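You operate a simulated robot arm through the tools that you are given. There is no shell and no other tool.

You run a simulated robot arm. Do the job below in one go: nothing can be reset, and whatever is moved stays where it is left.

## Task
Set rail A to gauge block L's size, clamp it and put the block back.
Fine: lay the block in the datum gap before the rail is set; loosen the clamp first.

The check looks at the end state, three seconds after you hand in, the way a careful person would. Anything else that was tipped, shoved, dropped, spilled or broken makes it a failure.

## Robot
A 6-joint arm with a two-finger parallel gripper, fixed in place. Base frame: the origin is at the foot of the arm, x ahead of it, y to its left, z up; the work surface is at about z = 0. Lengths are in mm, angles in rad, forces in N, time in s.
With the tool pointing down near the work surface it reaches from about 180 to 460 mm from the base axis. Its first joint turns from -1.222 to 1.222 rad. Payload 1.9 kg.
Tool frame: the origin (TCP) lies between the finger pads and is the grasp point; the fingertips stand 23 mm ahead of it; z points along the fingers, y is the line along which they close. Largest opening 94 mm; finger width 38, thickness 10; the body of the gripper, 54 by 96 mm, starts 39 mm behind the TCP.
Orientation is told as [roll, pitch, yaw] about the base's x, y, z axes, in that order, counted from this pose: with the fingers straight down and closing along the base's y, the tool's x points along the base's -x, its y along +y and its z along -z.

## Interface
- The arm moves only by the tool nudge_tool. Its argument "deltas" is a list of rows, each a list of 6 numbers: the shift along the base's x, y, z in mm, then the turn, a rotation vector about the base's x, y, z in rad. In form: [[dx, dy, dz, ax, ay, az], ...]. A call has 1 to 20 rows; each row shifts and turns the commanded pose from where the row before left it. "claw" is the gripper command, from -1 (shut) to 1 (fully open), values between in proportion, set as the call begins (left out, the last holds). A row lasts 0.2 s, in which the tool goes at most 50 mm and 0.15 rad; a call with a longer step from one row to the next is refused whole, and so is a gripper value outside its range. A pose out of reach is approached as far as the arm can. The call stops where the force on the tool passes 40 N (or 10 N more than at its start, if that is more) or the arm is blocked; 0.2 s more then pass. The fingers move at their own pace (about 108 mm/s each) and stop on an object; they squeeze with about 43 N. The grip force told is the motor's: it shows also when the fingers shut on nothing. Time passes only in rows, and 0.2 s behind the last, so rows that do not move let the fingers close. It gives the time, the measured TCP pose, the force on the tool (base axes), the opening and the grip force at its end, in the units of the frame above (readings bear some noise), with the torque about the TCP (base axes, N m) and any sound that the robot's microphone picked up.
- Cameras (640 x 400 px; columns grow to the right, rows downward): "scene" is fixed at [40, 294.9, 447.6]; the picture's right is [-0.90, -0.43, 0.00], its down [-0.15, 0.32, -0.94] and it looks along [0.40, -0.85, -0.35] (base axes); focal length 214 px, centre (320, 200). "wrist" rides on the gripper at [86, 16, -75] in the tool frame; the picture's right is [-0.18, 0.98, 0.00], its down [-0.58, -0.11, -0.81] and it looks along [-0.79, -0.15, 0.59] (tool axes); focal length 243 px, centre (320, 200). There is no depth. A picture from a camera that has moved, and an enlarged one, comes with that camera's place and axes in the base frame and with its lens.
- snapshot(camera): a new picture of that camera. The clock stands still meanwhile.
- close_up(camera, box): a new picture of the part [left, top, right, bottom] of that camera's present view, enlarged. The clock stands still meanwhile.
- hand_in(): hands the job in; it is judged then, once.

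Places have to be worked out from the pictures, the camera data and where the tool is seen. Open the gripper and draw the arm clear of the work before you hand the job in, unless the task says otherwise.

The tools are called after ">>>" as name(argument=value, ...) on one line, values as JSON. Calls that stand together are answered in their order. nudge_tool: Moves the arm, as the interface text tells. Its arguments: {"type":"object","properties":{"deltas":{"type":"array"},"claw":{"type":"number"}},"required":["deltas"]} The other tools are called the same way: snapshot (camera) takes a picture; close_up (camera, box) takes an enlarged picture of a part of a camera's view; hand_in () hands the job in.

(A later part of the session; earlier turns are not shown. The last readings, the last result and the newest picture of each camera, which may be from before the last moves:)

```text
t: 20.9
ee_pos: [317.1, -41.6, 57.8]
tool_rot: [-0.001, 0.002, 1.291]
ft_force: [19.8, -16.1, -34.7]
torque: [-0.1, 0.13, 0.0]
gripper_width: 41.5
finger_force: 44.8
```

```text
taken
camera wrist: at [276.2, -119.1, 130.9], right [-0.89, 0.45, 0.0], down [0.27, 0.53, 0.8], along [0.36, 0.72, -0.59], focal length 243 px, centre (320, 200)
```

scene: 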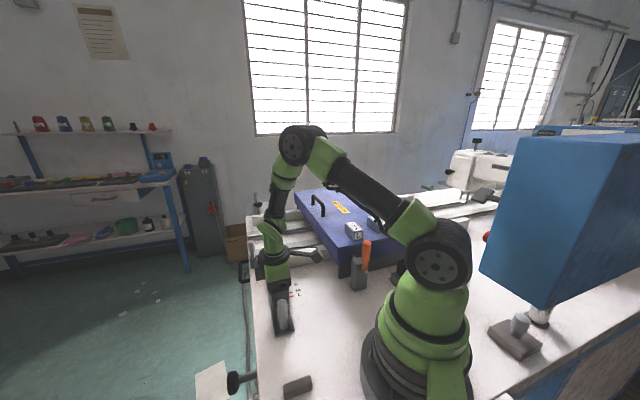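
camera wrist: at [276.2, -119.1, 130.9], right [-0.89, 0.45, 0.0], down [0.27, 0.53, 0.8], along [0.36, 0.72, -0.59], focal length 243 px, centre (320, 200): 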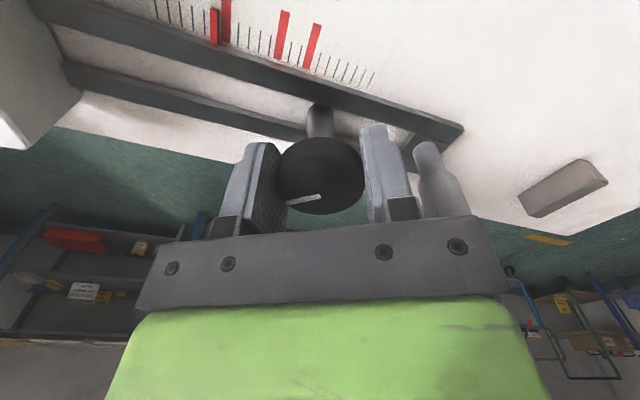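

The knob follows the gripper (total now roughly 40° loosened, torque near zero). I'll relieve the z load by -0.9 mm and turn on toward about 65°.

>>> nudge_tool(deltas=[[0.3, -0.3, -0.9, 0, 0, 0], [0, 0, 0, 0, 0, 0.1], [0, 0, 0, 0, 0, 0.1], [0, 0, 0, 0, 0, 0.1], [0, 0, 0, 0, 0, 0.1], [0, 0, 0, 0, 0, 0]])

>>> snapshot(camera="wrist")

```text
t: 22.3
ee_pos: [315.5, -40.9, 57.4]
tool_rot: [-0.004, 0.004, 1.689]
ft_force: [6.0, 1.9, 36.6]
torque: [0.07, -0.03, 0.01]
gripper_width: 41.5
finger_force: 44.7
```

```text
taken
camera wrist: at [309.9, -128.3, 130.7], right [-1.0, 0.07, 0.0], down [0.04, 0.59, 0.8], along [0.06, 0.8, -0.59], focal length 243 px, centre (320, 200)
```

wrist: 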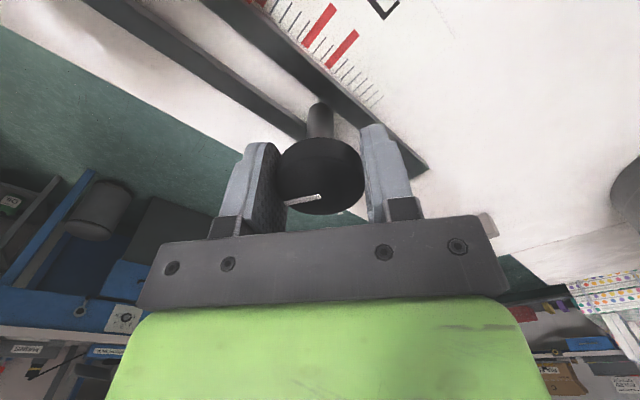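

Another 0.4 rad went through with virtually no torque. I'll relieve z by +0.5 mm and add a final portion to make it about a quarter turn in all.

>>> nudge_tool(deltas=[[0, 0, 0.5, 0, 0, 0], [0, 0, 0, 0, 0, 0.1], [0, 0, 0, 0, 0, 0.1], [0, 0, 0, 0, 0, 0.1], [0, 0, 0, 0, 0, 0.1], [0, 0, 0, 0, 0, 0]])

>>> snapshot(camera="wrist")

```text
t: 23.7
ee_pos: [316.2, -40.6, 57.3]
tool_rot: [-0.003, 0.006, 2.088]
ft_force: [27.6, 34.0, 12.8]
torque: [0.92, 0.01, 0.01]
gripper_width: 41.4
finger_force: 44.6
```

```text
taken
camera wrist: at [344.8, -123.7, 130.7], right [-0.94, -0.33, -0.01], down [-0.2, 0.56, 0.8], along [-0.26, 0.76, -0.59], focal length 243 px, centre (320, 200)
```

wrist: 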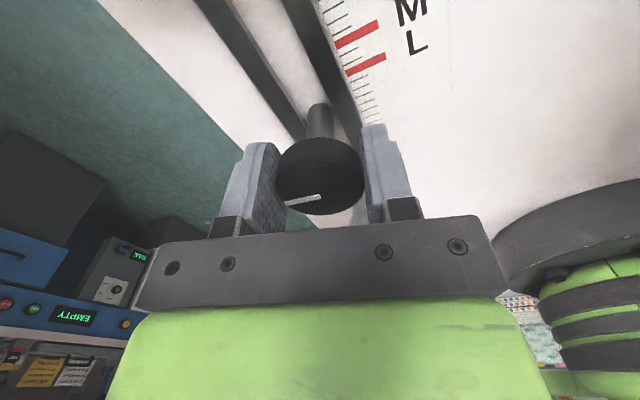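

About a quarter turn is done. I'll open the gripper and rise clear before unwinding the wrist.

>>> nudge_tool(deltas=[[0, 0, 0, 0, 0, 0], [0, 0, 0, 0, 0, 0], [0, 0, 20, 0, 0, 0], [0, 0, 30, 0, 0, 0], [0, 0, 40, 0, 0, 0], [0, 0, 0, 0, 0, 0]], claw=0.28)

>>> snapshot(camera="wrist")

>>> close_up(camera="scene", box=[240, 220, 336, 310])

```text
t: 25.1
ee_pos: [315.8, -41.6, 145.7]
tool_rot: [0.0, 0.004, 2.086]
ft_force: [0.6, 0.3, -0.1]
torque: [0.04, 0.0, 0.01]
gripper_width: 60.0
finger_force: 0.0
```

```text
taken
camera wrist: at [344.0, -123.6, 219.8], right [-0.95, -0.33, 0.0], down [-0.19, 0.56, 0.8], along [-0.26, 0.76, -0.59], focal length 243 px, centre (320, 200)
```

wrist: 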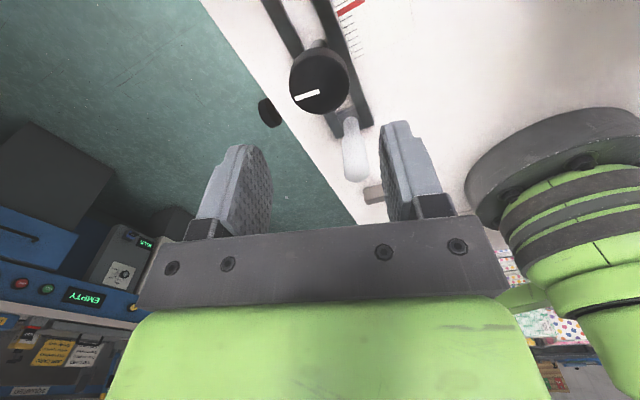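

```text
4.44 times, centred on (288, 265) of scene
camera zoom: at [40.0, 294.9, 447.6], right [-0.9, -0.43, 0.0], down [-0.15, 0.32, -0.94], along [0.4, -0.85, -0.35], focal length 953 px, centre (462, -89)
```

zoom: 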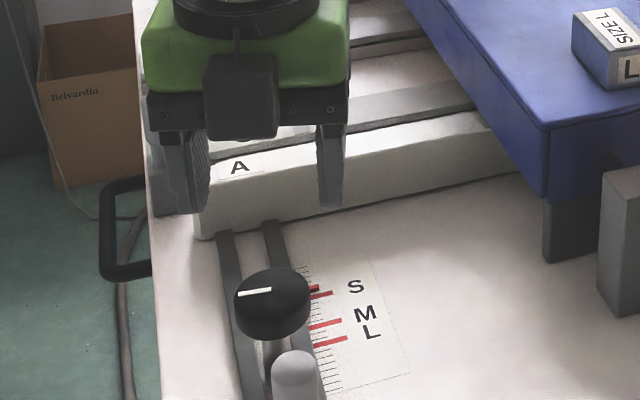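

The mark now points along +q (a quarter turn counter-clockwise), the pointer unchanged. I'll rise, unwind the wrist to yaw -45°, then go over block L.

>>> nudge_tool(deltas=[[0, 0, 5, 0, 0, -0.1435], [0, 0, 5, 0, 0, -0.1435], [0, 0, 5, 0, 0, -0.1435], [0, 0, 5, 0, 0, -0.1435], [0, 0, 5, 0, 0, -0.1435], [0, 0, 5, 0, 0, -0.1435], [0, 0, 5, 0, 0, -0.1435], [0, 0, 5, 0, 0, -0.1435], [0, 0, 5, 0, 0, -0.1435], [0, 0, 5, 0, 0, -0.1435], [0, 0, 5, 0, 0, -0.1435], [0, 0, 5, 0, 0, -0.1435], [0, 0, 5, 0, 0, -0.1435], [0, 0, 5, 0, 0, -0.1435], [0, 0, 5, 0, 0, -0.1435], [0, 0, 5, 0, 0, -0.1435], [0, 0, 5, 0, 0, -0.1435], [0, 0, 5, 0, 0, -0.1435], [0, 0, 5, 0, 0, -0.1435], [0, 0, 5, 0, 0, -0.1435]])

>>> nudge_tool(deltas=[[-12.4, -23.9, 0, 0, 0, 0], [-12.4, -23.9, 0, 0, 0, 0], [-12.4, -23.9, 0, 0, 0, 0], [-12.4, -23.9, 0, 0, 0, 0], [-12.4, -23.9, 0, 0, 0, 0], [-12.4, -23.9, 0, 0, 0, 0], [-12.4, -23.9, 0, 0, 0, 0], [-12.4, -23.9, 0, 0, 0, 0], [-12.4, -23.9, 0, 0, 0, 0], [-12.4, -23.9, 0, 0, 0, 0], [0, 0, 0, 0, 0, 0]], claw=0.6)

>>> snapshot(camera="wrist")

>>> snapshot(camera="scene")

```text
t: 29.3
ee_pos: [314.9, -41.4, 246.0]
tool_rot: [-0.001, 0.003, -0.784]
ft_force: [0.4, -0.4, -0.2]
torque: [0.0, -0.02, -0.01]
gripper_width: 60.4
finger_force: 0.1
```

```text
t: 31.7
ee_pos: [192.6, -279.0, 247.0]
tool_rot: [-0.002, 0.004, -0.783]
ft_force: [-0.9, 0.9, 1.2]
torque: [-0.02, 0.01, -0.01]
gripper_width: 75.2
finger_force: 0.0
```

```text
taken
camera wrist: at [142.2, -206.9, 321.1], right [0.82, 0.57, 0.0], down [0.34, -0.49, 0.8], along [0.46, -0.66, -0.59], focal length 243 px, centre (320, 200)
```

wrist: 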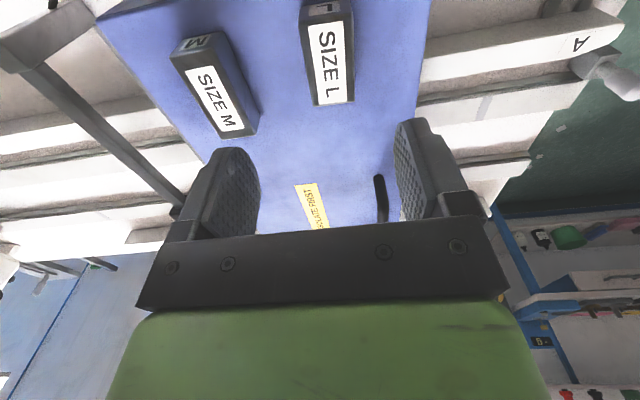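

```text
taken
```

scene: 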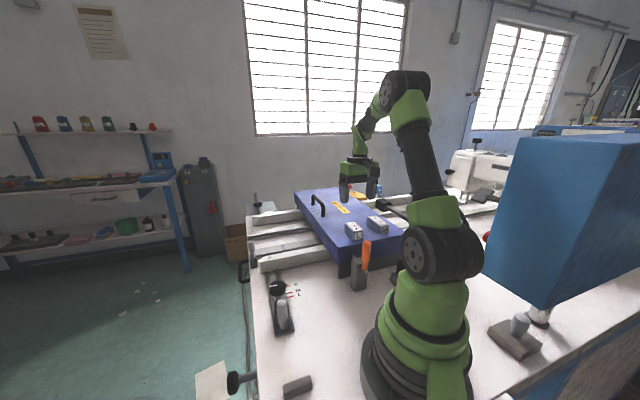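

>>> close_up(camera="wrist", box=[240, 0, 400, 110])

>>> close_up(camera="scene", box=[330, 200, 410, 250])

```text
3.64 times, centred on (320, 55) of wrist
camera zoom: at [142.2, -206.9, 321.1], right [0.82, 0.57, 0.0], down [0.34, -0.49, 0.8], along [0.46, -0.66, -0.59], focal length 882 px, centre (320, 727)
```

zoom: 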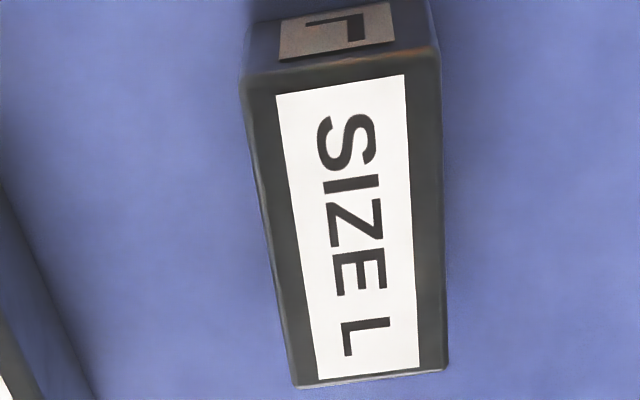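

```text
8.00 times, centred on (370, 225) of scene
camera zoom: at [40.0, 294.9, 447.6], right [-0.9, -0.43, 0.0], down [-0.15, 0.32, -0.94], along [0.4, -0.85, -0.35], focal length 1716 px, centre (-80, 0)
```

zoom: 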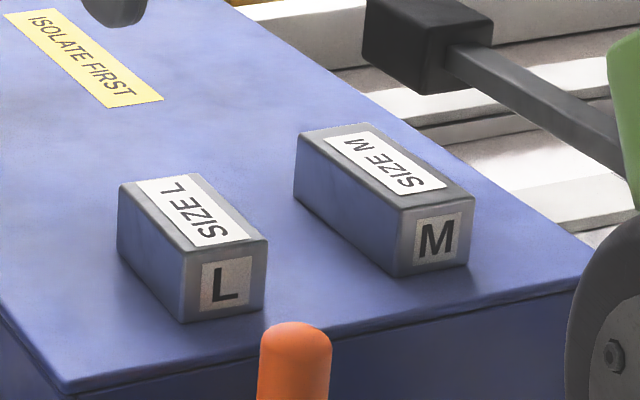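

Block L's top face fits p≈304–364, q≈-72…-37 with its axis about 2° clockwise of p, so the TCP should move about +7 mm in q. I'll correct, turn -0.035 rad and come down to z≈188, above the block, for another look.

>>> nudge_tool(deltas=[[3.6, 5.7, -15, 0, 0, -0.035], [0, 0, -22, 0, 0, 0], [0, 0, -22, 0, 0, 0], [0, 0, 0, 0, 0, 0]])

>>> snapshot(camera="wrist")

>>> close_up(camera="wrist", box=[240, 20, 400, 140])

>>> close_up(camera="scene", box=[330, 190, 410, 250])

```text
t: 32.7
ee_pos: [194.7, -274.6, 190.1]
tool_rot: [-0.001, 0.003, -0.818]
ft_force: [-0.3, 0.8, 0.8]
torque: [-0.01, 0.01, -0.01]
gripper_width: 75.0
finger_force: 0.0
```

```text
taken
camera wrist: at [147.4, -199.7, 263.2], right [0.84, 0.54, 0.0], down [0.32, -0.5, 0.8], along [0.43, -0.68, -0.59], focal length 243 px, centre (320, 200)
```

wrist: 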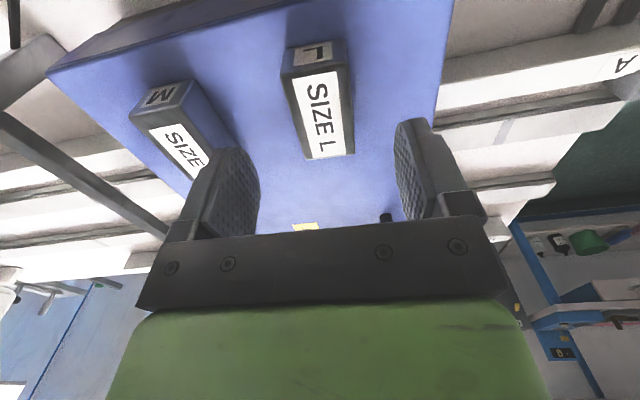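

```text
3.33 times, centred on (320, 80) of wrist
camera zoom: at [147.4, -199.7, 263.2], right [0.84, 0.54, 0.0], down [0.32, -0.5, 0.8], along [0.43, -0.68, -0.59], focal length 809 px, centre (320, 600)
```

zoom: 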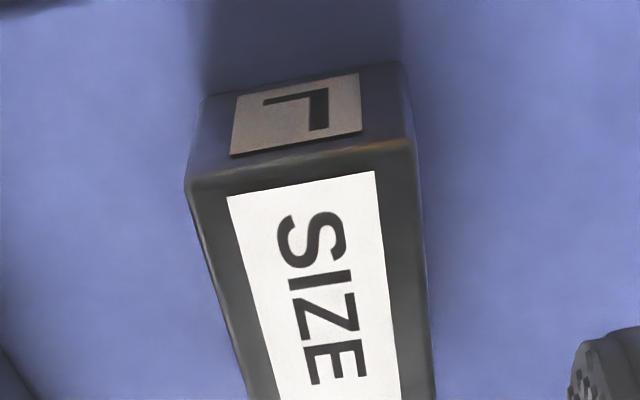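

```text
6.67 times, centred on (370, 220) of scene
camera zoom: at [40.0, 294.9, 447.6], right [-0.9, -0.43, 0.0], down [-0.15, 0.32, -0.94], along [0.4, -0.85, -0.35], focal length 1430 px, centre (-13, 67)
```

zoom: 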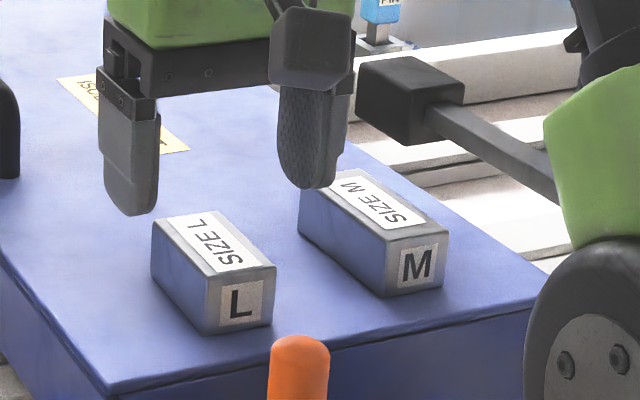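

Seen from here the block is centred to within ~1–2 mm, with its top at z≈142. I'll shift +1.2 mm in q and descend to z≈138 around it.

>>> nudge_tool(deltas=[[0.8, 0.8, -15, 0, 0, 0], [0, 0, -15, 0, 0, 0], [0, 0, -10, 0, 0, 0], [0, 0, -10, 0, 0, 0], [0, 0, 0, 0, 0, 0]])

>>> snapshot(camera="wrist")

>>> close_up(camera="scene", box=[330, 190, 410, 250])

```text
t: 33.9
ee_pos: [196.3, -274.2, 138.5]
tool_rot: [-0.001, 0.004, -0.819]
ft_force: [0.0, -0.2, -1.0]
torque: [-0.02, 0.0, 0.0]
gripper_width: 75.0
finger_force: 0.1
```

```text
taken
camera wrist: at [149.0, -199.4, 212.1], right [0.84, 0.54, 0.0], down [0.32, -0.5, 0.8], along [0.43, -0.68, -0.59], focal length 243 px, centre (320, 200)
```

wrist: 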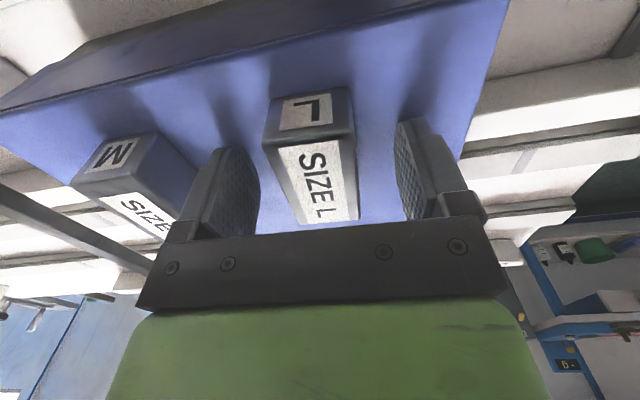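

```text
6.67 times, centred on (370, 220) of scene
camera zoom: at [40.0, 294.9, 447.6], right [-0.9, -0.43, 0.0], down [-0.15, 0.32, -0.94], along [0.4, -0.85, -0.35], focal length 1430 px, centre (-13, 67)
```

zoom: 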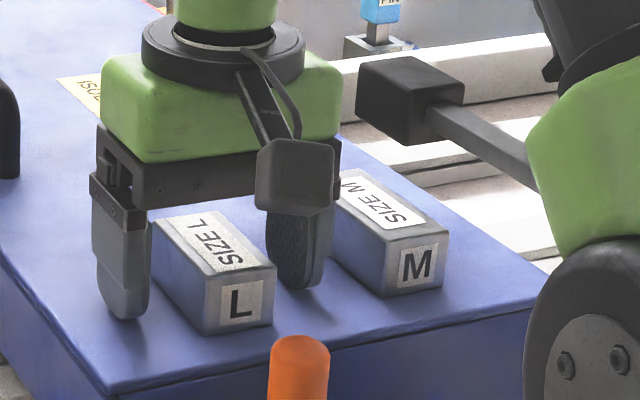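

The block is centred in q between the fingers, and perhaps 2 mm ahead of the TCP along its length. I'll shift 2 mm forward along it and then close.

>>> nudge_tool(deltas=[[1.4, -1.5, 0, 0, 0, 0], [0, 0, 0, 0, 0, 0]])

>>> nudge_tool(deltas=[[0, 0, 0, 0, 0, 0], [0, 0, 0, 0, 0, 0], [0, 0, 0, 0, 0, 0]], claw=-1)

>>> close_up(camera="wrist", box=[200, 90, 440, 240])

```text
t: 34.5
ee_pos: [196.5, -273.5, 138.4]
tool_rot: [-0.003, 0.003, -0.815]
ft_force: [0.9, -0.2, -1.0]
torque: [0.01, -0.01, 0.03]
gripper_width: 75.0
finger_force: 0.1
```

```text
t: 35.3
ee_pos: [197.0, -275.7, 138.5]
tool_rot: [0.0, 0.004, -0.818]
ft_force: [0.6, 0.8, -0.2]
torque: [0.08, -0.04, -0.1]
gripper_width: 34.9
finger_force: 42.7
```

```text
2.67 times, centred on (320, 165) of wrist
camera zoom: at [149.9, -200.4, 211.9], right [0.84, 0.54, 0.0], down [0.32, -0.5, 0.8], along [0.43, -0.68, -0.59], focal length 647 px, centre (320, 293)
```

zoom: 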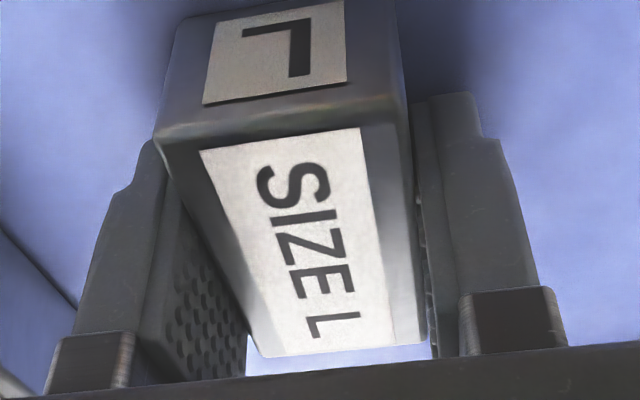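

Block L is held at 34.9 mm width with almost no side force. I'll lift it straight up and carry it high around to above the datum gap.

>>> nudge_tool(deltas=[[0, 0, 10, 0, 0, 0], [0, 0, 20, 0, 0, 0], [0, 0, 30, 0, 0, 0], [0, 0, 30, 0, 0, 0], [0, 0, 0, 0, 0, 0]])

>>> snapshot(camera="wrist")

>>> close_up(camera="scene", box=[320, 170, 420, 250])

```text
t: 36.5
ee_pos: [196.1, -273.9, 228.0]
tool_rot: [0.001, 0.005, -0.817]
ft_force: [0.1, -1.4, -4.6]
torque: [-0.01, 0.0, -0.01]
gripper_width: 34.9
finger_force: 43.1
```

```text
taken
camera wrist: at [148.8, -199.6, 302.3], right [0.84, 0.54, 0.0], down [0.32, -0.5, 0.8], along [0.43, -0.68, -0.59], focal length 243 px, centre (320, 200)
```

wrist: 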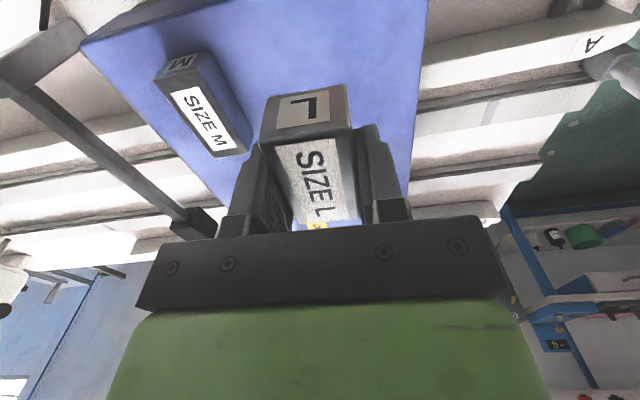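

```text
5.00 times, centred on (370, 210) of scene
camera zoom: at [40.0, 294.9, 447.6], right [-0.9, -0.43, 0.0], down [-0.15, 0.32, -0.94], along [0.4, -0.85, -0.35], focal length 1072 px, centre (70, 150)
```

zoom: 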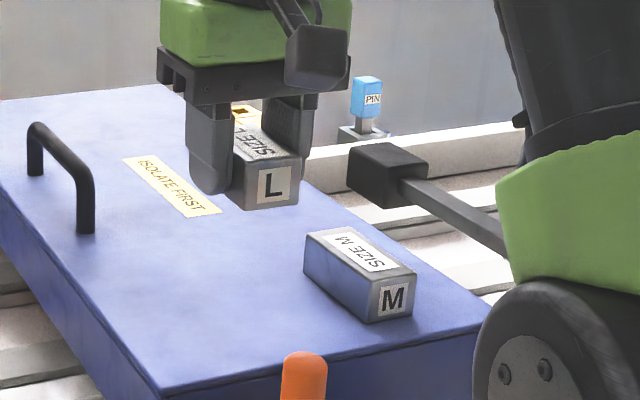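

The block is lifted cleanly (about 4.6 N). Now the carry, at z≈228 and wide of the base, to above the datum gap.

>>> nudge_tool(deltas=[[14.5, 31.2, 0, 0, 0, 0.008], [14.5, 31.2, 0, 0, 0, 0.008], [14.5, 31.2, 0, 0, 0, 0.008], [14.5, 31.2, 0, 0, 0, 0.009], [2.5, 32.5, 0, 0, 0, 0], [2.5, 32.5, 0, 0, 0, 0], [2.5, 32.5, 0, 0, 0, 0], [2.5, 32.5, 0, 0, 0, 0], [-14.5, 22.4, 0, 0, 0, 0], [-14.5, 22.4, 0, 0, 0, 0], [-14.5, 22.4, 0, 0, 0, 0], [-14.5, 22.4, 0, 0, 0, 0], [0, 0, 0, 0, 0, 0]])

>>> snapshot(camera="wrist")

>>> snapshot(camera="scene")

```text
t: 39.3
ee_pos: [207.7, 69.8, 227.2]
tool_rot: [-0.002, 0.005, -0.786]
ft_force: [0.8, 0.9, -5.2]
torque: [-0.01, 0.01, -0.03]
gripper_width: 34.9
finger_force: 42.9
```

```text
taken
camera wrist: at [158.2, 142.3, 300.7], right [0.82, 0.57, 0.0], down [0.34, -0.49, 0.8], along [0.45, -0.66, -0.59], focal length 243 px, centre (320, 200)
```

wrist: 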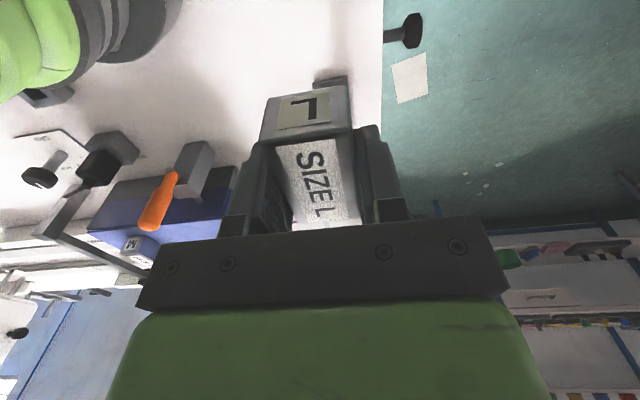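

```text
taken
```

scene: 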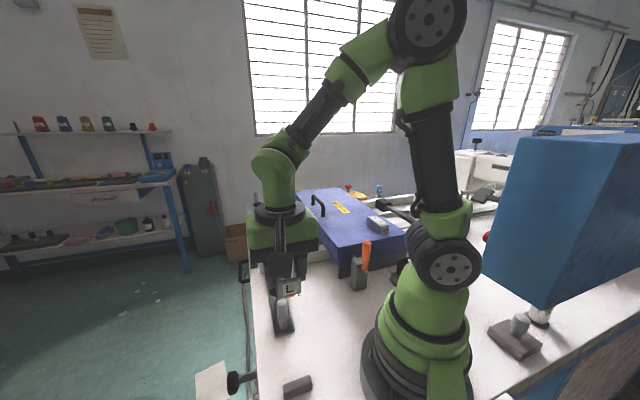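

The datum bar shows just behind the block's L end. I'll descend to z≈70 and check the clearances.

>>> nudge_tool(deltas=[[0, 0, -30, 0, 0, 0], [0, 0, -40, 0, 0, 0], [0, 0, -40, 0, 0, 0], [0, 0, -30, 0, 0, 0], [0, 0, -18, 0, 0, 0], [0, 0, 0, 0, 0, 0]])

>>> snapshot(camera="wrist")

>>> close_up(camera="scene", box=[240, 270, 368, 400])

```text
t: 40.7
ee_pos: [208.6, 69.5, 68.6]
tool_rot: [-0.003, 0.003, -0.785]
ft_force: [0.3, 0.3, -5.2]
torque: [0.0, -0.04, -0.01]
gripper_width: 34.6
finger_force: 42.8
```

```text
taken
camera wrist: at [158.5, 143.1, 142.5], right [0.83, 0.56, 0.0], down [0.34, -0.49, 0.81], along [0.45, -0.67, -0.59], focal length 243 px, centre (320, 200)
```

wrist: 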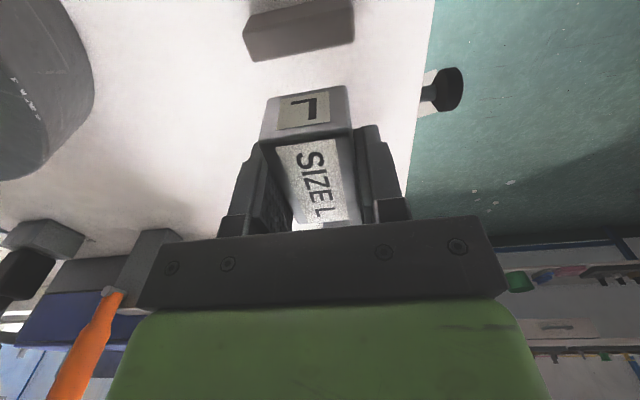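

```text
3.08 times, centred on (304, 335) of scene
camera zoom: at [40.0, 294.9, 447.6], right [-0.9, -0.43, 0.0], down [-0.15, 0.32, -0.94], along [0.4, -0.85, -0.35], focal length 660 px, centre (369, -215)
```

zoom: 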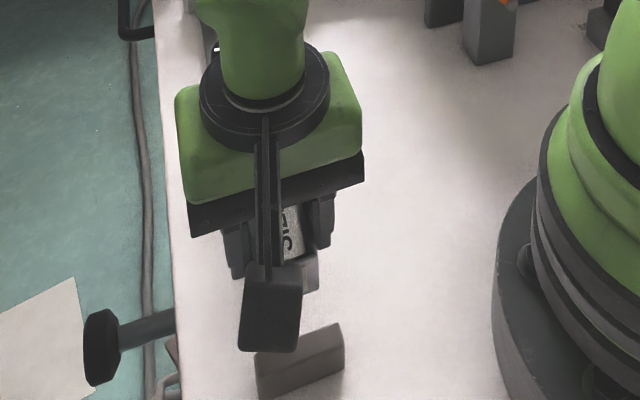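

Clearances look right: the block's near end is at p≈69, the bar's face at p≈58–60, centred in q. I'll lower to a few millimetres above the table.

>>> nudge_tool(deltas=[[0, 0, -15, 0, 0, 0], [0, 0, -12, 0, 0, 0], [0, 0, -5, 0, 0, 0], [0, 0, 0, 0, 0, 0]])

>>> close_up(camera="scene", box=[256, 300, 352, 380])

>>> snapshot(camera="wrist")

```text
t: 41.7
ee_pos: [208.6, 69.5, 36.8]
tool_rot: [0.0, 0.003, -0.785]
ft_force: [0.1, -0.7, -4.5]
torque: [0.01, 0.02, 0.04]
gripper_width: 34.9
finger_force: 43.2
```

```text
5.00 times, centred on (304, 340) of scene
camera zoom: at [40.0, 294.9, 447.6], right [-0.9, -0.43, 0.0], down [-0.15, 0.32, -0.94], along [0.4, -0.85, -0.35], focal length 1072 px, centre (400, -500)
```

zoom: 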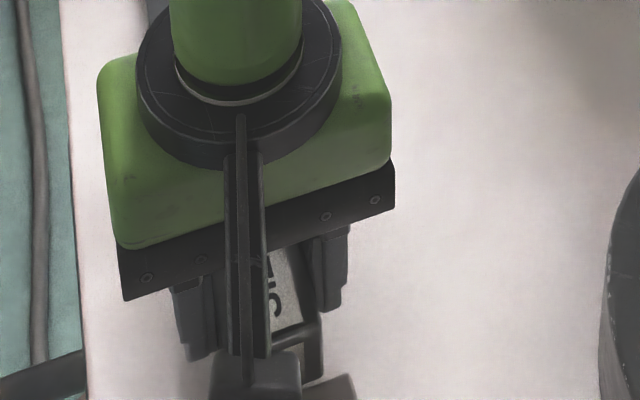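

```text
taken
camera wrist: at [158.2, 141.5, 110.3], right [0.82, 0.57, 0.0], down [0.34, -0.49, 0.8], along [0.45, -0.66, -0.59], focal length 243 px, centre (320, 200)
```

wrist: 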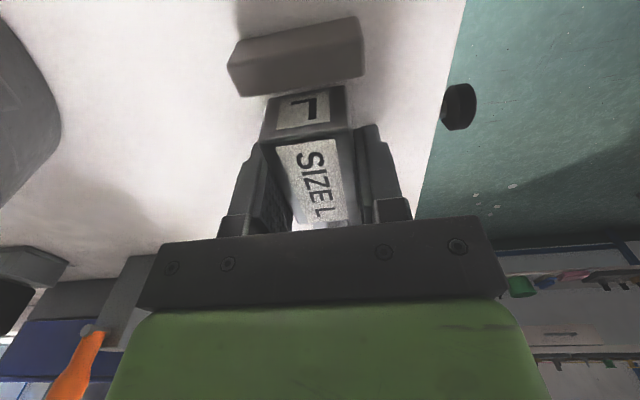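

Still hanging freely (-4.5 N). I'll lower further in small steps to feel for the table.

>>> nudge_tool(deltas=[[0, 0, -1, 0, 0, 0], [0, 0, -1, 0, 0, 0], [0, 0, -1, 0, 0, 0], [0, 0, 0, 0, 0, 0]])

>>> nudge_tool(deltas=[[0, 0, -0.7, 0, 0, 0], [0, 0, 0, 0, 0, 0]])

>>> nudge_tool(deltas=[[0, 0, -0.7, 0, 0, 0], [0, 0, 0, 0, 0, 0]])

```text
t: 42.7
ee_pos: [206.7, 68.9, 35.1]
tool_rot: [-0.003, 0.002, -0.785]
ft_force: [0.3, -0.6, -4.5]
torque: [-0.01, -0.01, 0.01]
gripper_width: 34.8
finger_force: 42.8
```

```text
t: 43.3
ee_pos: [206.6, 69.7, 33.3]
tool_rot: [-0.003, 0.005, -0.783]
ft_force: [0.7, 0.0, -5.4]
torque: [0.0, 0.0, 0.0]
gripper_width: 35.0
finger_force: 42.7
```

```text
t: 43.9
ee_pos: [207.3, 69.8, 33.1]
tool_rot: [-0.004, 0.003, -0.784]
ft_force: [-0.1, -0.1, -4.7]
torque: [0.01, 0.01, 0.03]
gripper_width: 34.6
finger_force: 42.8
```

No contact yet. I'll continue down in 0.7 mm steps.

>>> nudge_tool(deltas=[[0, 0, -0.7, 0, 0, 0], [0, 0, 0, 0, 0, 0]])

>>> nudge_tool(deltas=[[0, 0, -0.7, 0, 0, 0], [0, 0, 0, 0, 0, 0]])

>>> nudge_tool(deltas=[[0, 0, -0.5, 0, 0, 0], [0, 0, 0, 0, 0, 0]])

```text
t: 44.5
ee_pos: [206.5, 69.2, 32.4]
tool_rot: [-0.003, 0.003, -0.783]
ft_force: [0.3, 0.5, -4.1]
torque: [0.0, -0.02, 0.01]
gripper_width: 34.8
finger_force: 42.9
```

```text
t: 45.1
ee_pos: [205.9, 69.3, 31.0]
tool_rot: [-0.003, 0.003, -0.785]
ft_force: [-0.3, 0.6, -4.9]
torque: [-0.03, 0.02, 0.01]
gripper_width: 34.9
finger_force: 43.1
```

```text
t: 45.7
ee_pos: [207.0, 69.8, 31.2]
tool_rot: [-0.001, 0.003, -0.783]
ft_force: [1.3, -0.4, -3.8]
torque: [-0.02, -0.01, -0.02]
gripper_width: 34.7
finger_force: 42.9
```

Still free. Continuing down in half-millimetre steps.

>>> nudge_tool(deltas=[[0, 0, -0.6, 0, 0, 0], [0, 0, 0, 0, 0, 0]])

>>> nudge_tool(deltas=[[0, 0, -0.6, 0, 0, 0], [0, 0, 0, 0, 0, 0]])

>>> nudge_tool(deltas=[[0, 0, -0.6, 0, 0, 0], [0, 0, 0, 0, 0, 0]])

>>> snapshot(camera="wrist")

```text
t: 46.3
ee_pos: [206.5, 69.8, 31.1]
tool_rot: [-0.002, 0.004, -0.783]
ft_force: [-0.4, -0.5, -4.9]
torque: [-0.01, -0.06, -0.01]
gripper_width: 34.5
finger_force: 43.2
```

```text
t: 46.9
ee_pos: [207.0, 69.2, 28.9]
tool_rot: [-0.002, 0.004, -0.785]
ft_force: [-0.2, -0.2, -4.6]
torque: [-0.02, -0.04, 0.01]
gripper_width: 35.1
finger_force: 42.9
```

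```text
t: 47.5
ee_pos: [206.5, 68.0, 29.0]
tool_rot: [-0.001, 0.003, -0.784]
ft_force: [-0.3, -0.7, -5.3]
torque: [-0.05, -0.02, 0.0]
gripper_width: 34.8
finger_force: 43.3
```

```text
taken
camera wrist: at [157.7, 141.9, 103.0], right [0.82, 0.57, 0.0], down [0.34, -0.49, 0.8], along [0.45, -0.66, -0.59], focal length 243 px, centre (320, 200)
```

wrist: 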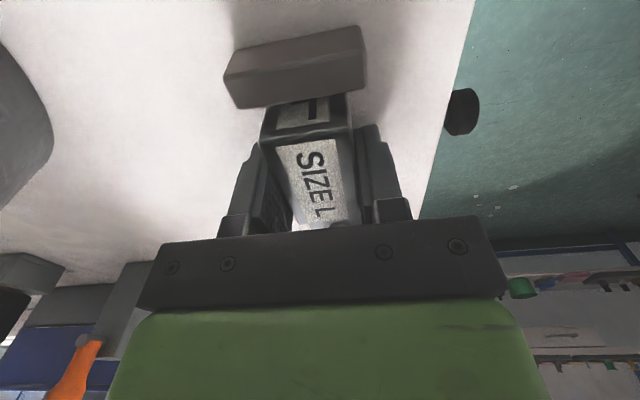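

The fingertips are at z≈6, so contact should be near. Two or three more small steps.

>>> nudge_tool(deltas=[[0, 0, -0.6, 0, 0, 0], [0, 0, 0, 0, 0, 0]])

>>> nudge_tool(deltas=[[0, 0, -0.6, 0, 0, 0], [0, 0, 0, 0, 0, 0]])

```text
t: 48.1
ee_pos: [208.1, 68.8, 29.5]
tool_rot: [-0.001, 0.004, -0.783]
ft_force: [0.2, -0.3, -5.5]
torque: [0.02, 0.01, 0.01]
gripper_width: 34.9
finger_force: 42.9
```

```text
t: 48.7
ee_pos: [208.1, 69.8, 28.8]
tool_rot: [-0.001, 0.003, -0.784]
ft_force: [-0.3, -0.5, -4.0]
torque: [-0.02, 0.02, 0.02]
gripper_width: 34.8
finger_force: 43.3
```

Still free; continuing.

>>> nudge_tool(deltas=[[0, 0, -0.6, 0, 0, 0], [0, 0, 0, 0, 0, 0]])

>>> nudge_tool(deltas=[[0, 0, -0.6, 0, 0, 0], [0, 0, 0, 0, 0, 0]])

>>> close_up(camera="scene", box=[272, 320, 336, 370])

```text
t: 49.3
ee_pos: [207.9, 68.9, 28.0]
tool_rot: [-0.001, 0.005, -0.783]
ft_force: [0.1, -0.7, -4.7]
torque: [0.02, -0.02, 0.02]
gripper_width: 34.7
finger_force: 43.0
```

```text
t: 49.9
ee_pos: [206.2, 69.0, 28.8]
tool_rot: [-0.002, 0.004, -0.784]
ft_force: [-0.4, -0.9, -4.9]
torque: [-0.01, -0.03, 0.02]
gripper_width: 34.7
finger_force: 42.9
```

```text
8.00 times, centred on (304, 345) of scene
camera zoom: at [40.0, 294.9, 447.6], right [-0.9, -0.43, 0.0], down [-0.15, 0.32, -0.94], along [0.4, -0.85, -0.35], focal length 1716 px, centre (448, -960)
```

zoom: 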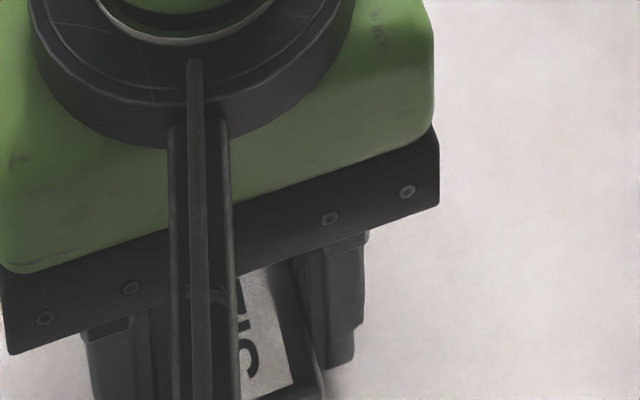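

Tips around z≈4–5 and no contact yet. Carrying on carefully.

>>> nudge_tool(deltas=[[0, 0, -0.6, 0, 0, 0], [0, 0, 0, 0, 0, 0]])

>>> nudge_tool(deltas=[[0, 0, -0.6, 0, 0, 0], [0, 0, 0, 0, 0, 0]])

>>> nudge_tool(deltas=[[0, 0, -0.5, 0, 0, 0], [0, 0, 0, 0, 0, 0]])

```text
t: 50.5
ee_pos: [208.0, 69.9, 26.4]
tool_rot: [-0.001, 0.003, -0.784]
ft_force: [-0.1, -0.4, -4.4]
torque: [0.0, 0.02, 0.01]
gripper_width: 34.6
finger_force: 43.1
```

```text
t: 51.1
ee_pos: [207.0, 70.2, 24.9]
tool_rot: [-0.002, 0.004, -0.784]
ft_force: [0.5, -0.3, -5.1]
torque: [-0.02, -0.03, 0.01]
gripper_width: 34.6
finger_force: 43.3
```

```text
t: 51.7
ee_pos: [208.2, 69.0, 25.4]
tool_rot: [-0.001, 0.004, -0.784]
ft_force: [0.4, 0.3, -3.9]
torque: [-0.01, -0.01, 0.01]
gripper_width: 35.0
finger_force: 43.1
```

Still no contact at TCP z≈25.9, which is lower than I expected, so I'll look closely before going on.

>>> snapshot(camera="wrist")

>>> close_up(camera="wrist", box=[200, 10, 424, 150])

>>> close_up(camera="scene", box=[262, 330, 342, 400])

```text
taken
camera wrist: at [157.9, 142.0, 99.2], right [0.82, 0.57, 0.0], down [0.34, -0.49, 0.8], along [0.45, -0.66, -0.59], focal length 243 px, centre (320, 200)
```

wrist: 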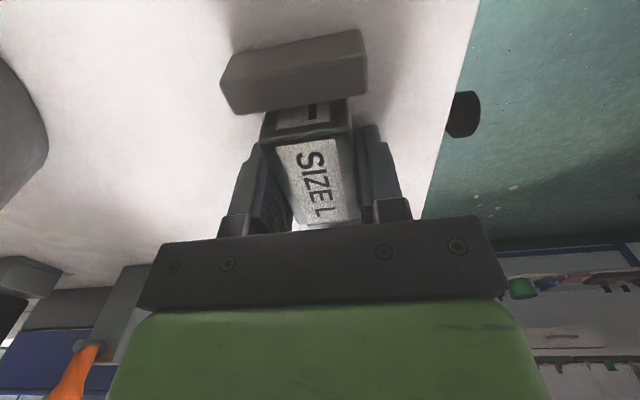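

```text
2.86 times, centred on (312, 80) of wrist
camera zoom: at [157.9, 142.0, 99.2], right [0.82, 0.57, 0.0], down [0.34, -0.49, 0.8], along [0.45, -0.66, -0.59], focal length 693 px, centre (343, 543)
```

zoom: 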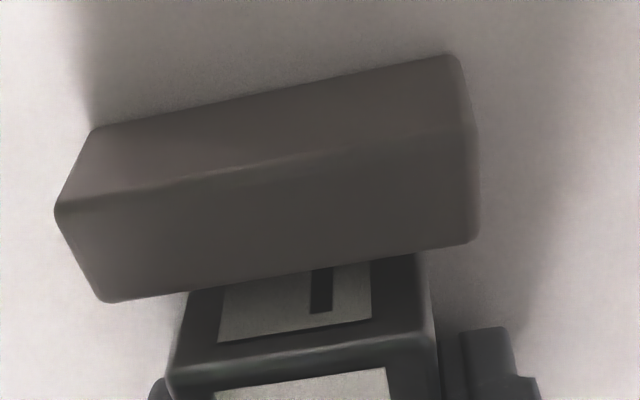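

```text
5.71 times, centred on (302, 365) of scene
camera zoom: at [40.0, 294.9, 447.6], right [-0.9, -0.43, 0.0], down [-0.15, 0.32, -0.94], along [0.4, -0.85, -0.35], focal length 1226 px, centre (423, -743)
```

zoom: 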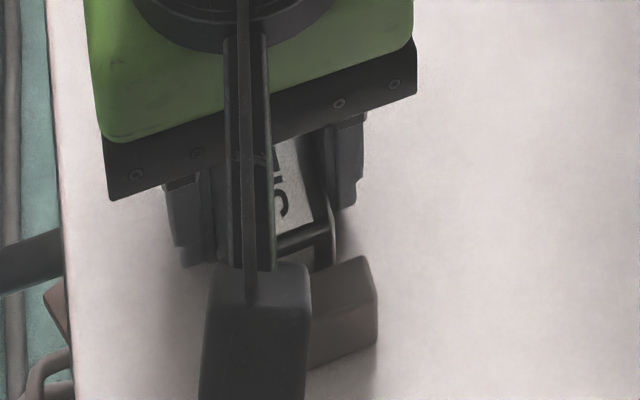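

The pictures indicate the block's underside is below the fingertips, so the block will touch first; the table surface evidently lies a bit below z=0. Continuing in small steps with the force watched.

>>> nudge_tool(deltas=[[0, 0, -0.6, 0, 0, 0], [0, 0, 0, 0, 0, 0]])

>>> nudge_tool(deltas=[[0, 0, -0.6, 0, 0, 0], [0, 0, 0, 0, 0, 0]])

>>> nudge_tool(deltas=[[0, 0, -0.6, 0, 0, 0], [0, 0, 0, 0, 0, 0]])

```text
t: 52.3
ee_pos: [207.4, 68.5, 24.7]
tool_rot: [-0.002, 0.005, -0.785]
ft_force: [-0.7, -0.7, -4.4]
torque: [0.0, -0.01, -0.02]
gripper_width: 34.6
finger_force: 43.0
```

```text
t: 52.9
ee_pos: [206.4, 69.1, 23.6]
tool_rot: [-0.002, 0.005, -0.785]
ft_force: [0.5, 0.3, -5.0]
torque: [0.01, -0.02, -0.01]
gripper_width: 34.8
finger_force: 42.8
```

```text
t: 53.5
ee_pos: [206.4, 68.3, 23.9]
tool_rot: [-0.001, 0.003, -0.786]
ft_force: [-0.3, 0.5, -5.5]
torque: [-0.04, -0.02, 0.01]
gripper_width: 34.6
finger_force: 42.8
```

Still hanging free at z≈23.8. Continuing.

>>> nudge_tool(deltas=[[0, 0, -0.6, 0, 0, 0], [0, 0, 0, 0, 0, 0]])

>>> nudge_tool(deltas=[[0, 0, -0.6, 0, 0, 0], [0, 0, 0, 0, 0, 0]])

>>> nudge_tool(deltas=[[0, 0, -0.6, 0, 0, 0], [0, 0, 0, 0, 0, 0]])

>>> close_up(camera="scene", box=[262, 330, 342, 400])

```text
t: 54.1
ee_pos: [205.9, 67.8, 23.1]
tool_rot: [0.001, 0.004, -0.786]
ft_force: [1.1, -5.2, 9.6]
torque: [0.15, -0.05, -0.08]
gripper_width: 34.9
finger_force: 42.9
```

```text
t: 54.6
ee_pos: [207.0, 69.0, 23.0]
tool_rot: [0.0, 0.003, -0.785]
ft_force: [-0.6, -1.2, 4.6]
torque: [0.06, -0.12, -0.02]
gripper_width: 34.9
finger_force: 42.7
stopped in row 2: the force on the tool passed its limit at 42 N (the readings are from after the stop); the commanded pose is now the measured one
```

```text
t: 55.2
ee_pos: [207.2, 69.1, 22.1]
tool_rot: [-0.001, 0.003, -0.785]
ft_force: [0.4, 0.0, 4.1]
torque: [0.1, 0.03, 0.04]
gripper_width: 34.7
finger_force: 42.8
stopped in row 2: the force on the tool passed its limit at 42 N (the readings are from after the stop); the commanded pose is now the measured one
```

```text
5.71 times, centred on (302, 365) of scene
camera zoom: at [40.0, 294.9, 447.6], right [-0.9, -0.43, 0.0], down [-0.15, 0.32, -0.94], along [0.4, -0.85, -0.35], focal length 1226 px, centre (423, -743)
```

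zoom: 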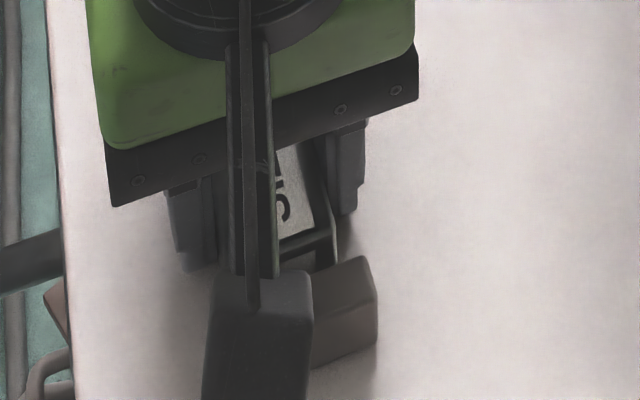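

Contact now: the block (and nearly the fingertips) is on the table at TCP z≈23. I'll raise 1 mm to unload and then move the block toward the datum bar.

>>> nudge_tool(deltas=[[0, 0, 1.0, 0, 0, 0], [-1.41, 1.41, 0, 0, 0, 0], [-1.41, 1.41, 0, 0, 0, 0], [-0.71, 0.71, 0, 0, 0, 0], [0, 0, 0, 0, 0, 0]])

>>> close_up(camera="wrist", box=[200, 10, 424, 150])

```text
t: 56.4
ee_pos: [204.1, 71.4, 23.1]
tool_rot: [0.0, 0.001, -0.788]
ft_force: [14.6, -28.7, -3.8]
torque: [-0.2, -0.08, 0.44]
gripper_width: 35.1
finger_force: 42.9
```

```text
2.86 times, centred on (312, 80) of wrist
camera zoom: at [154.2, 145.1, 97.3], right [0.83, 0.56, 0.0], down [0.33, -0.49, 0.81], along [0.45, -0.66, -0.59], focal length 693 px, centre (343, 543)
```

zoom: 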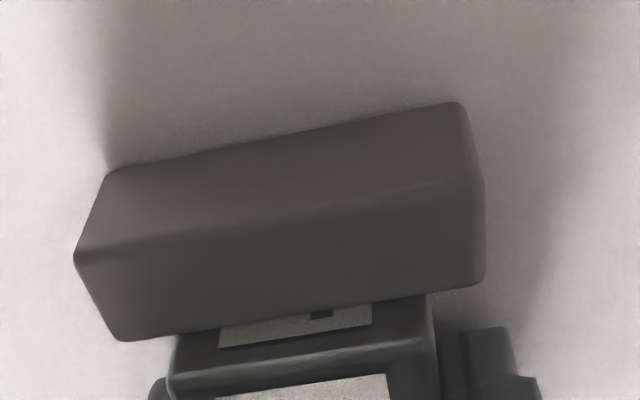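

The block has met the datum bar (about +30 N along p, nearly flush). I'll back off about 0.7 mm, lower onto the table and check the forces.

>>> nudge_tool(deltas=[[0.5, -0.5, 0, 0, 0, 0], [0, 0, 0, 0, 0, 0]])

>>> nudge_tool(deltas=[[0, 0, -0.4, 0, 0, 0], [0, 0, 0, 0, 0, 0]])

```text
t: 57.0
ee_pos: [203.1, 72.9, 23.6]
tool_rot: [-0.001, 0.004, -0.784]
ft_force: [4.4, -0.7, -4.7]
torque: [-0.05, -0.07, -0.09]
gripper_width: 34.8
finger_force: 42.8
```

```text
t: 57.6
ee_pos: [202.5, 71.7, 24.1]
tool_rot: [-0.001, 0.004, -0.785]
ft_force: [-0.2, -0.3, -4.7]
torque: [-0.02, 0.01, 0.05]
gripper_width: 34.8
finger_force: 43.1
```

Unloaded and barely above the table. One more small step down, then I open to 60 mm.

>>> nudge_tool(deltas=[[0, 0, -0.4, 0, 0, 0], [0, 0, 0, 0, 0, 0]])

>>> nudge_tool(deltas=[[0, 0, 0, 0, 0, 0], [0, 0, 0, 0, 0, 0]], claw=0.28)

>>> snapshot(camera="wrist")

```text
t: 58.2
ee_pos: [202.3, 70.9, 23.9]
tool_rot: [0.0, 0.004, -0.785]
ft_force: [-0.3, 0.2, -4.4]
torque: [0.0, -0.01, -0.02]
gripper_width: 34.8
finger_force: 42.8
```

```text
t: 58.8
ee_pos: [203.9, 70.9, 23.6]
tool_rot: [0.0, 0.005, -0.784]
ft_force: [0.2, 0.1, -0.9]
torque: [0.0, -0.03, -0.02]
gripper_width: 60.3
finger_force: 0.0
```

```text
taken
camera wrist: at [154.3, 144.6, 97.1], right [0.82, 0.57, 0.0], down [0.34, -0.49, 0.8], along [0.45, -0.66, -0.59], focal length 243 px, centre (320, 200)
```

wrist: 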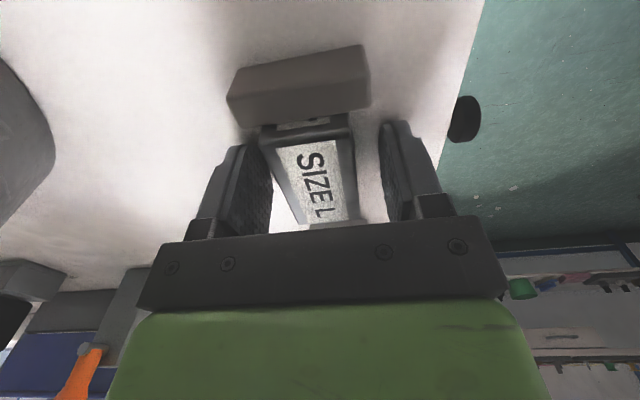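

The block is released beside the datum bar. I'll rise straight up, then go above the peg with the gripper turned to close along the slot direction.

>>> nudge_tool(deltas=[[0, 0, 10, 0, 0, 0], [0, 0, 25, 0, 0, 0], [0, 0, 40, 0, 0, 0], [0, 0, 45, 0, 0, 0], [0, 0, 30, 0, 0, 0], [5.5, -5.5, 0, 0, 0, 0.1427], [5.5, -5.5, 0, 0, 0, 0.1427], [5.5, -5.5, 0, 0, 0, 0.1427], [5.5, -5.5, 0, 0, 0, 0.1427], [5.5, -5.5, 0, 0, 0, 0.1427], [5.5, -5.5, 0, 0, 0, 0.1427], [5.5, -5.5, 0, 0, 0, 0.1427], [5.5, -5.5, 0, 0, 0, 0.1427], [5.5, -5.5, 0, 0, 0, 0.1427], [5.5, -5.5, 0, 0, 0, 0.1427], [5.5, -5.5, 0, 0, 0, 0.1427], [0, 0, 0, 0, 0, 0]])

>>> snapshot(camera="wrist")

>>> snapshot(camera="scene")

```text
t: 62.4
ee_pos: [264.2, 12.0, 173.5]
tool_rot: [0.0, 0.004, 0.788]
ft_force: [0.1, 0.4, 0.2]
torque: [-0.03, 0.01, -0.02]
gripper_width: 60.2
finger_force: 0.0
```

```text
taken
camera wrist: at [192.1, -37.9, 246.9], right [-0.57, 0.82, 0.0], down [0.49, 0.34, 0.8], along [0.66, 0.46, -0.59], focal length 243 px, centre (320, 200)
```

wrist: 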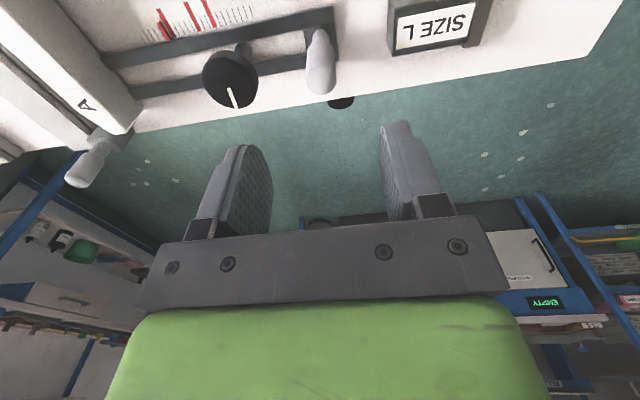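

```text
taken
```

scene: 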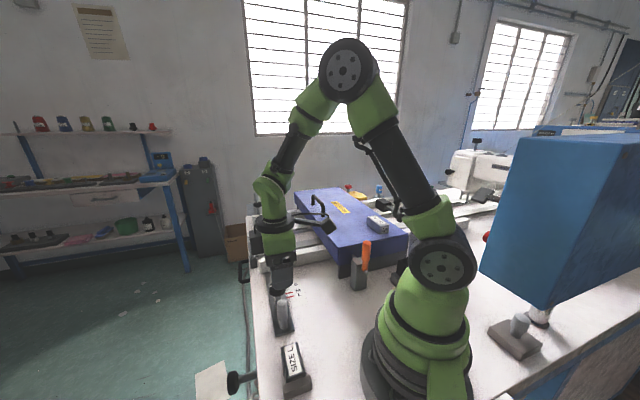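

The peg is at column ~320, right under the gripper axis. I'll zoom on the block against the datum bar and on the peg.

>>> close_up(camera="scene", box=[256, 320, 336, 400])

>>> close_up(camera="wrist", box=[240, 10, 400, 110])

>>> close_up(camera="wrist", box=[340, 0, 520, 90])

```text
5.00 times, centred on (296, 360) of scene
camera zoom: at [40.0, 294.9, 447.6], right [-0.9, -0.43, 0.0], down [-0.15, 0.32, -0.94], along [0.4, -0.85, -0.35], focal length 1072 px, centre (440, -600)
```

zoom: 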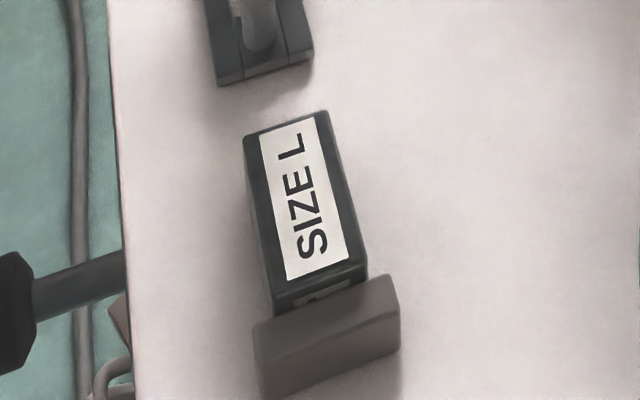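

```text
4.00 times, centred on (320, 60) of wrist
camera zoom: at [192.1, -37.9, 246.9], right [-0.57, 0.82, 0.0], down [0.49, 0.34, 0.8], along [0.66, 0.46, -0.59], focal length 970 px, centre (320, 760)
```

zoom: 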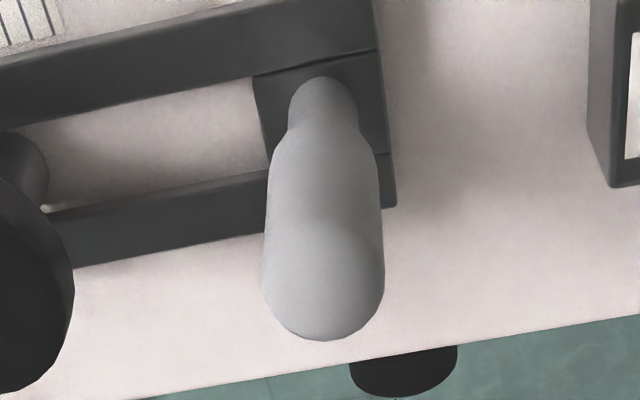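

```text
3.56 times, centred on (430, 45) of wrist
camera zoom: at [192.1, -37.9, 246.9], right [-0.57, 0.82, 0.0], down [0.49, 0.34, 0.8], along [0.66, 0.46, -0.59], focal length 863 px, centre (-71, 751)
```

zoom: 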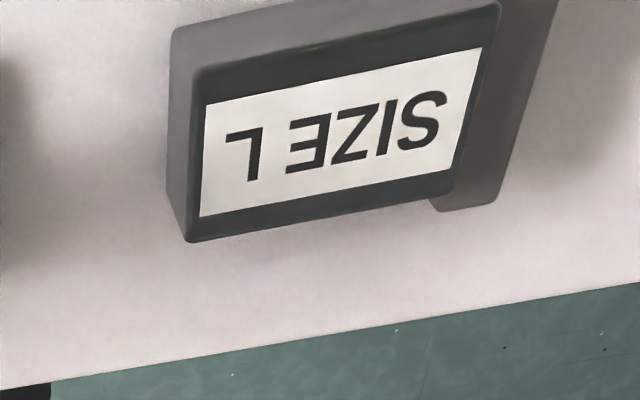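

The block sits practically flush against the datum bar, and the peg is centred under the gripper. I'll descend to z≈68 with the fingers on either side of it.

>>> nudge_tool(deltas=[[0, 0, -25, 0, 0, 0], [0, 0, -25, 0, 0, 0], [0, 0, -20, 0, 0, 0], [0, 0, -20, 0, 0, 0], [0, 0, -15, 0, 0, 0], [0, 0, 0, 0, 0, 0]])

>>> snapshot(camera="wrist")

```text
t: 63.8
ee_pos: [264.4, 11.8, 68.3]
tool_rot: [0.0, 0.002, 0.787]
ft_force: [-0.7, -0.2, 0.4]
torque: [0.03, 0.04, 0.03]
gripper_width: 60.1
finger_force: 0.0
```

```text
taken
camera wrist: at [192.0, -37.7, 141.3], right [-0.56, 0.83, 0.0], down [0.49, 0.34, 0.8], along [0.66, 0.45, -0.59], focal length 243 px, centre (320, 200)
```

wrist: 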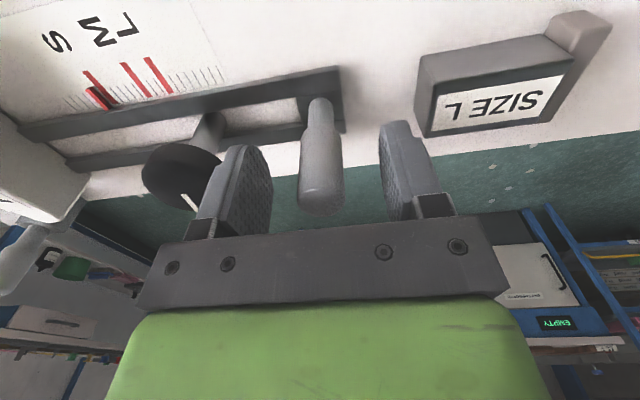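

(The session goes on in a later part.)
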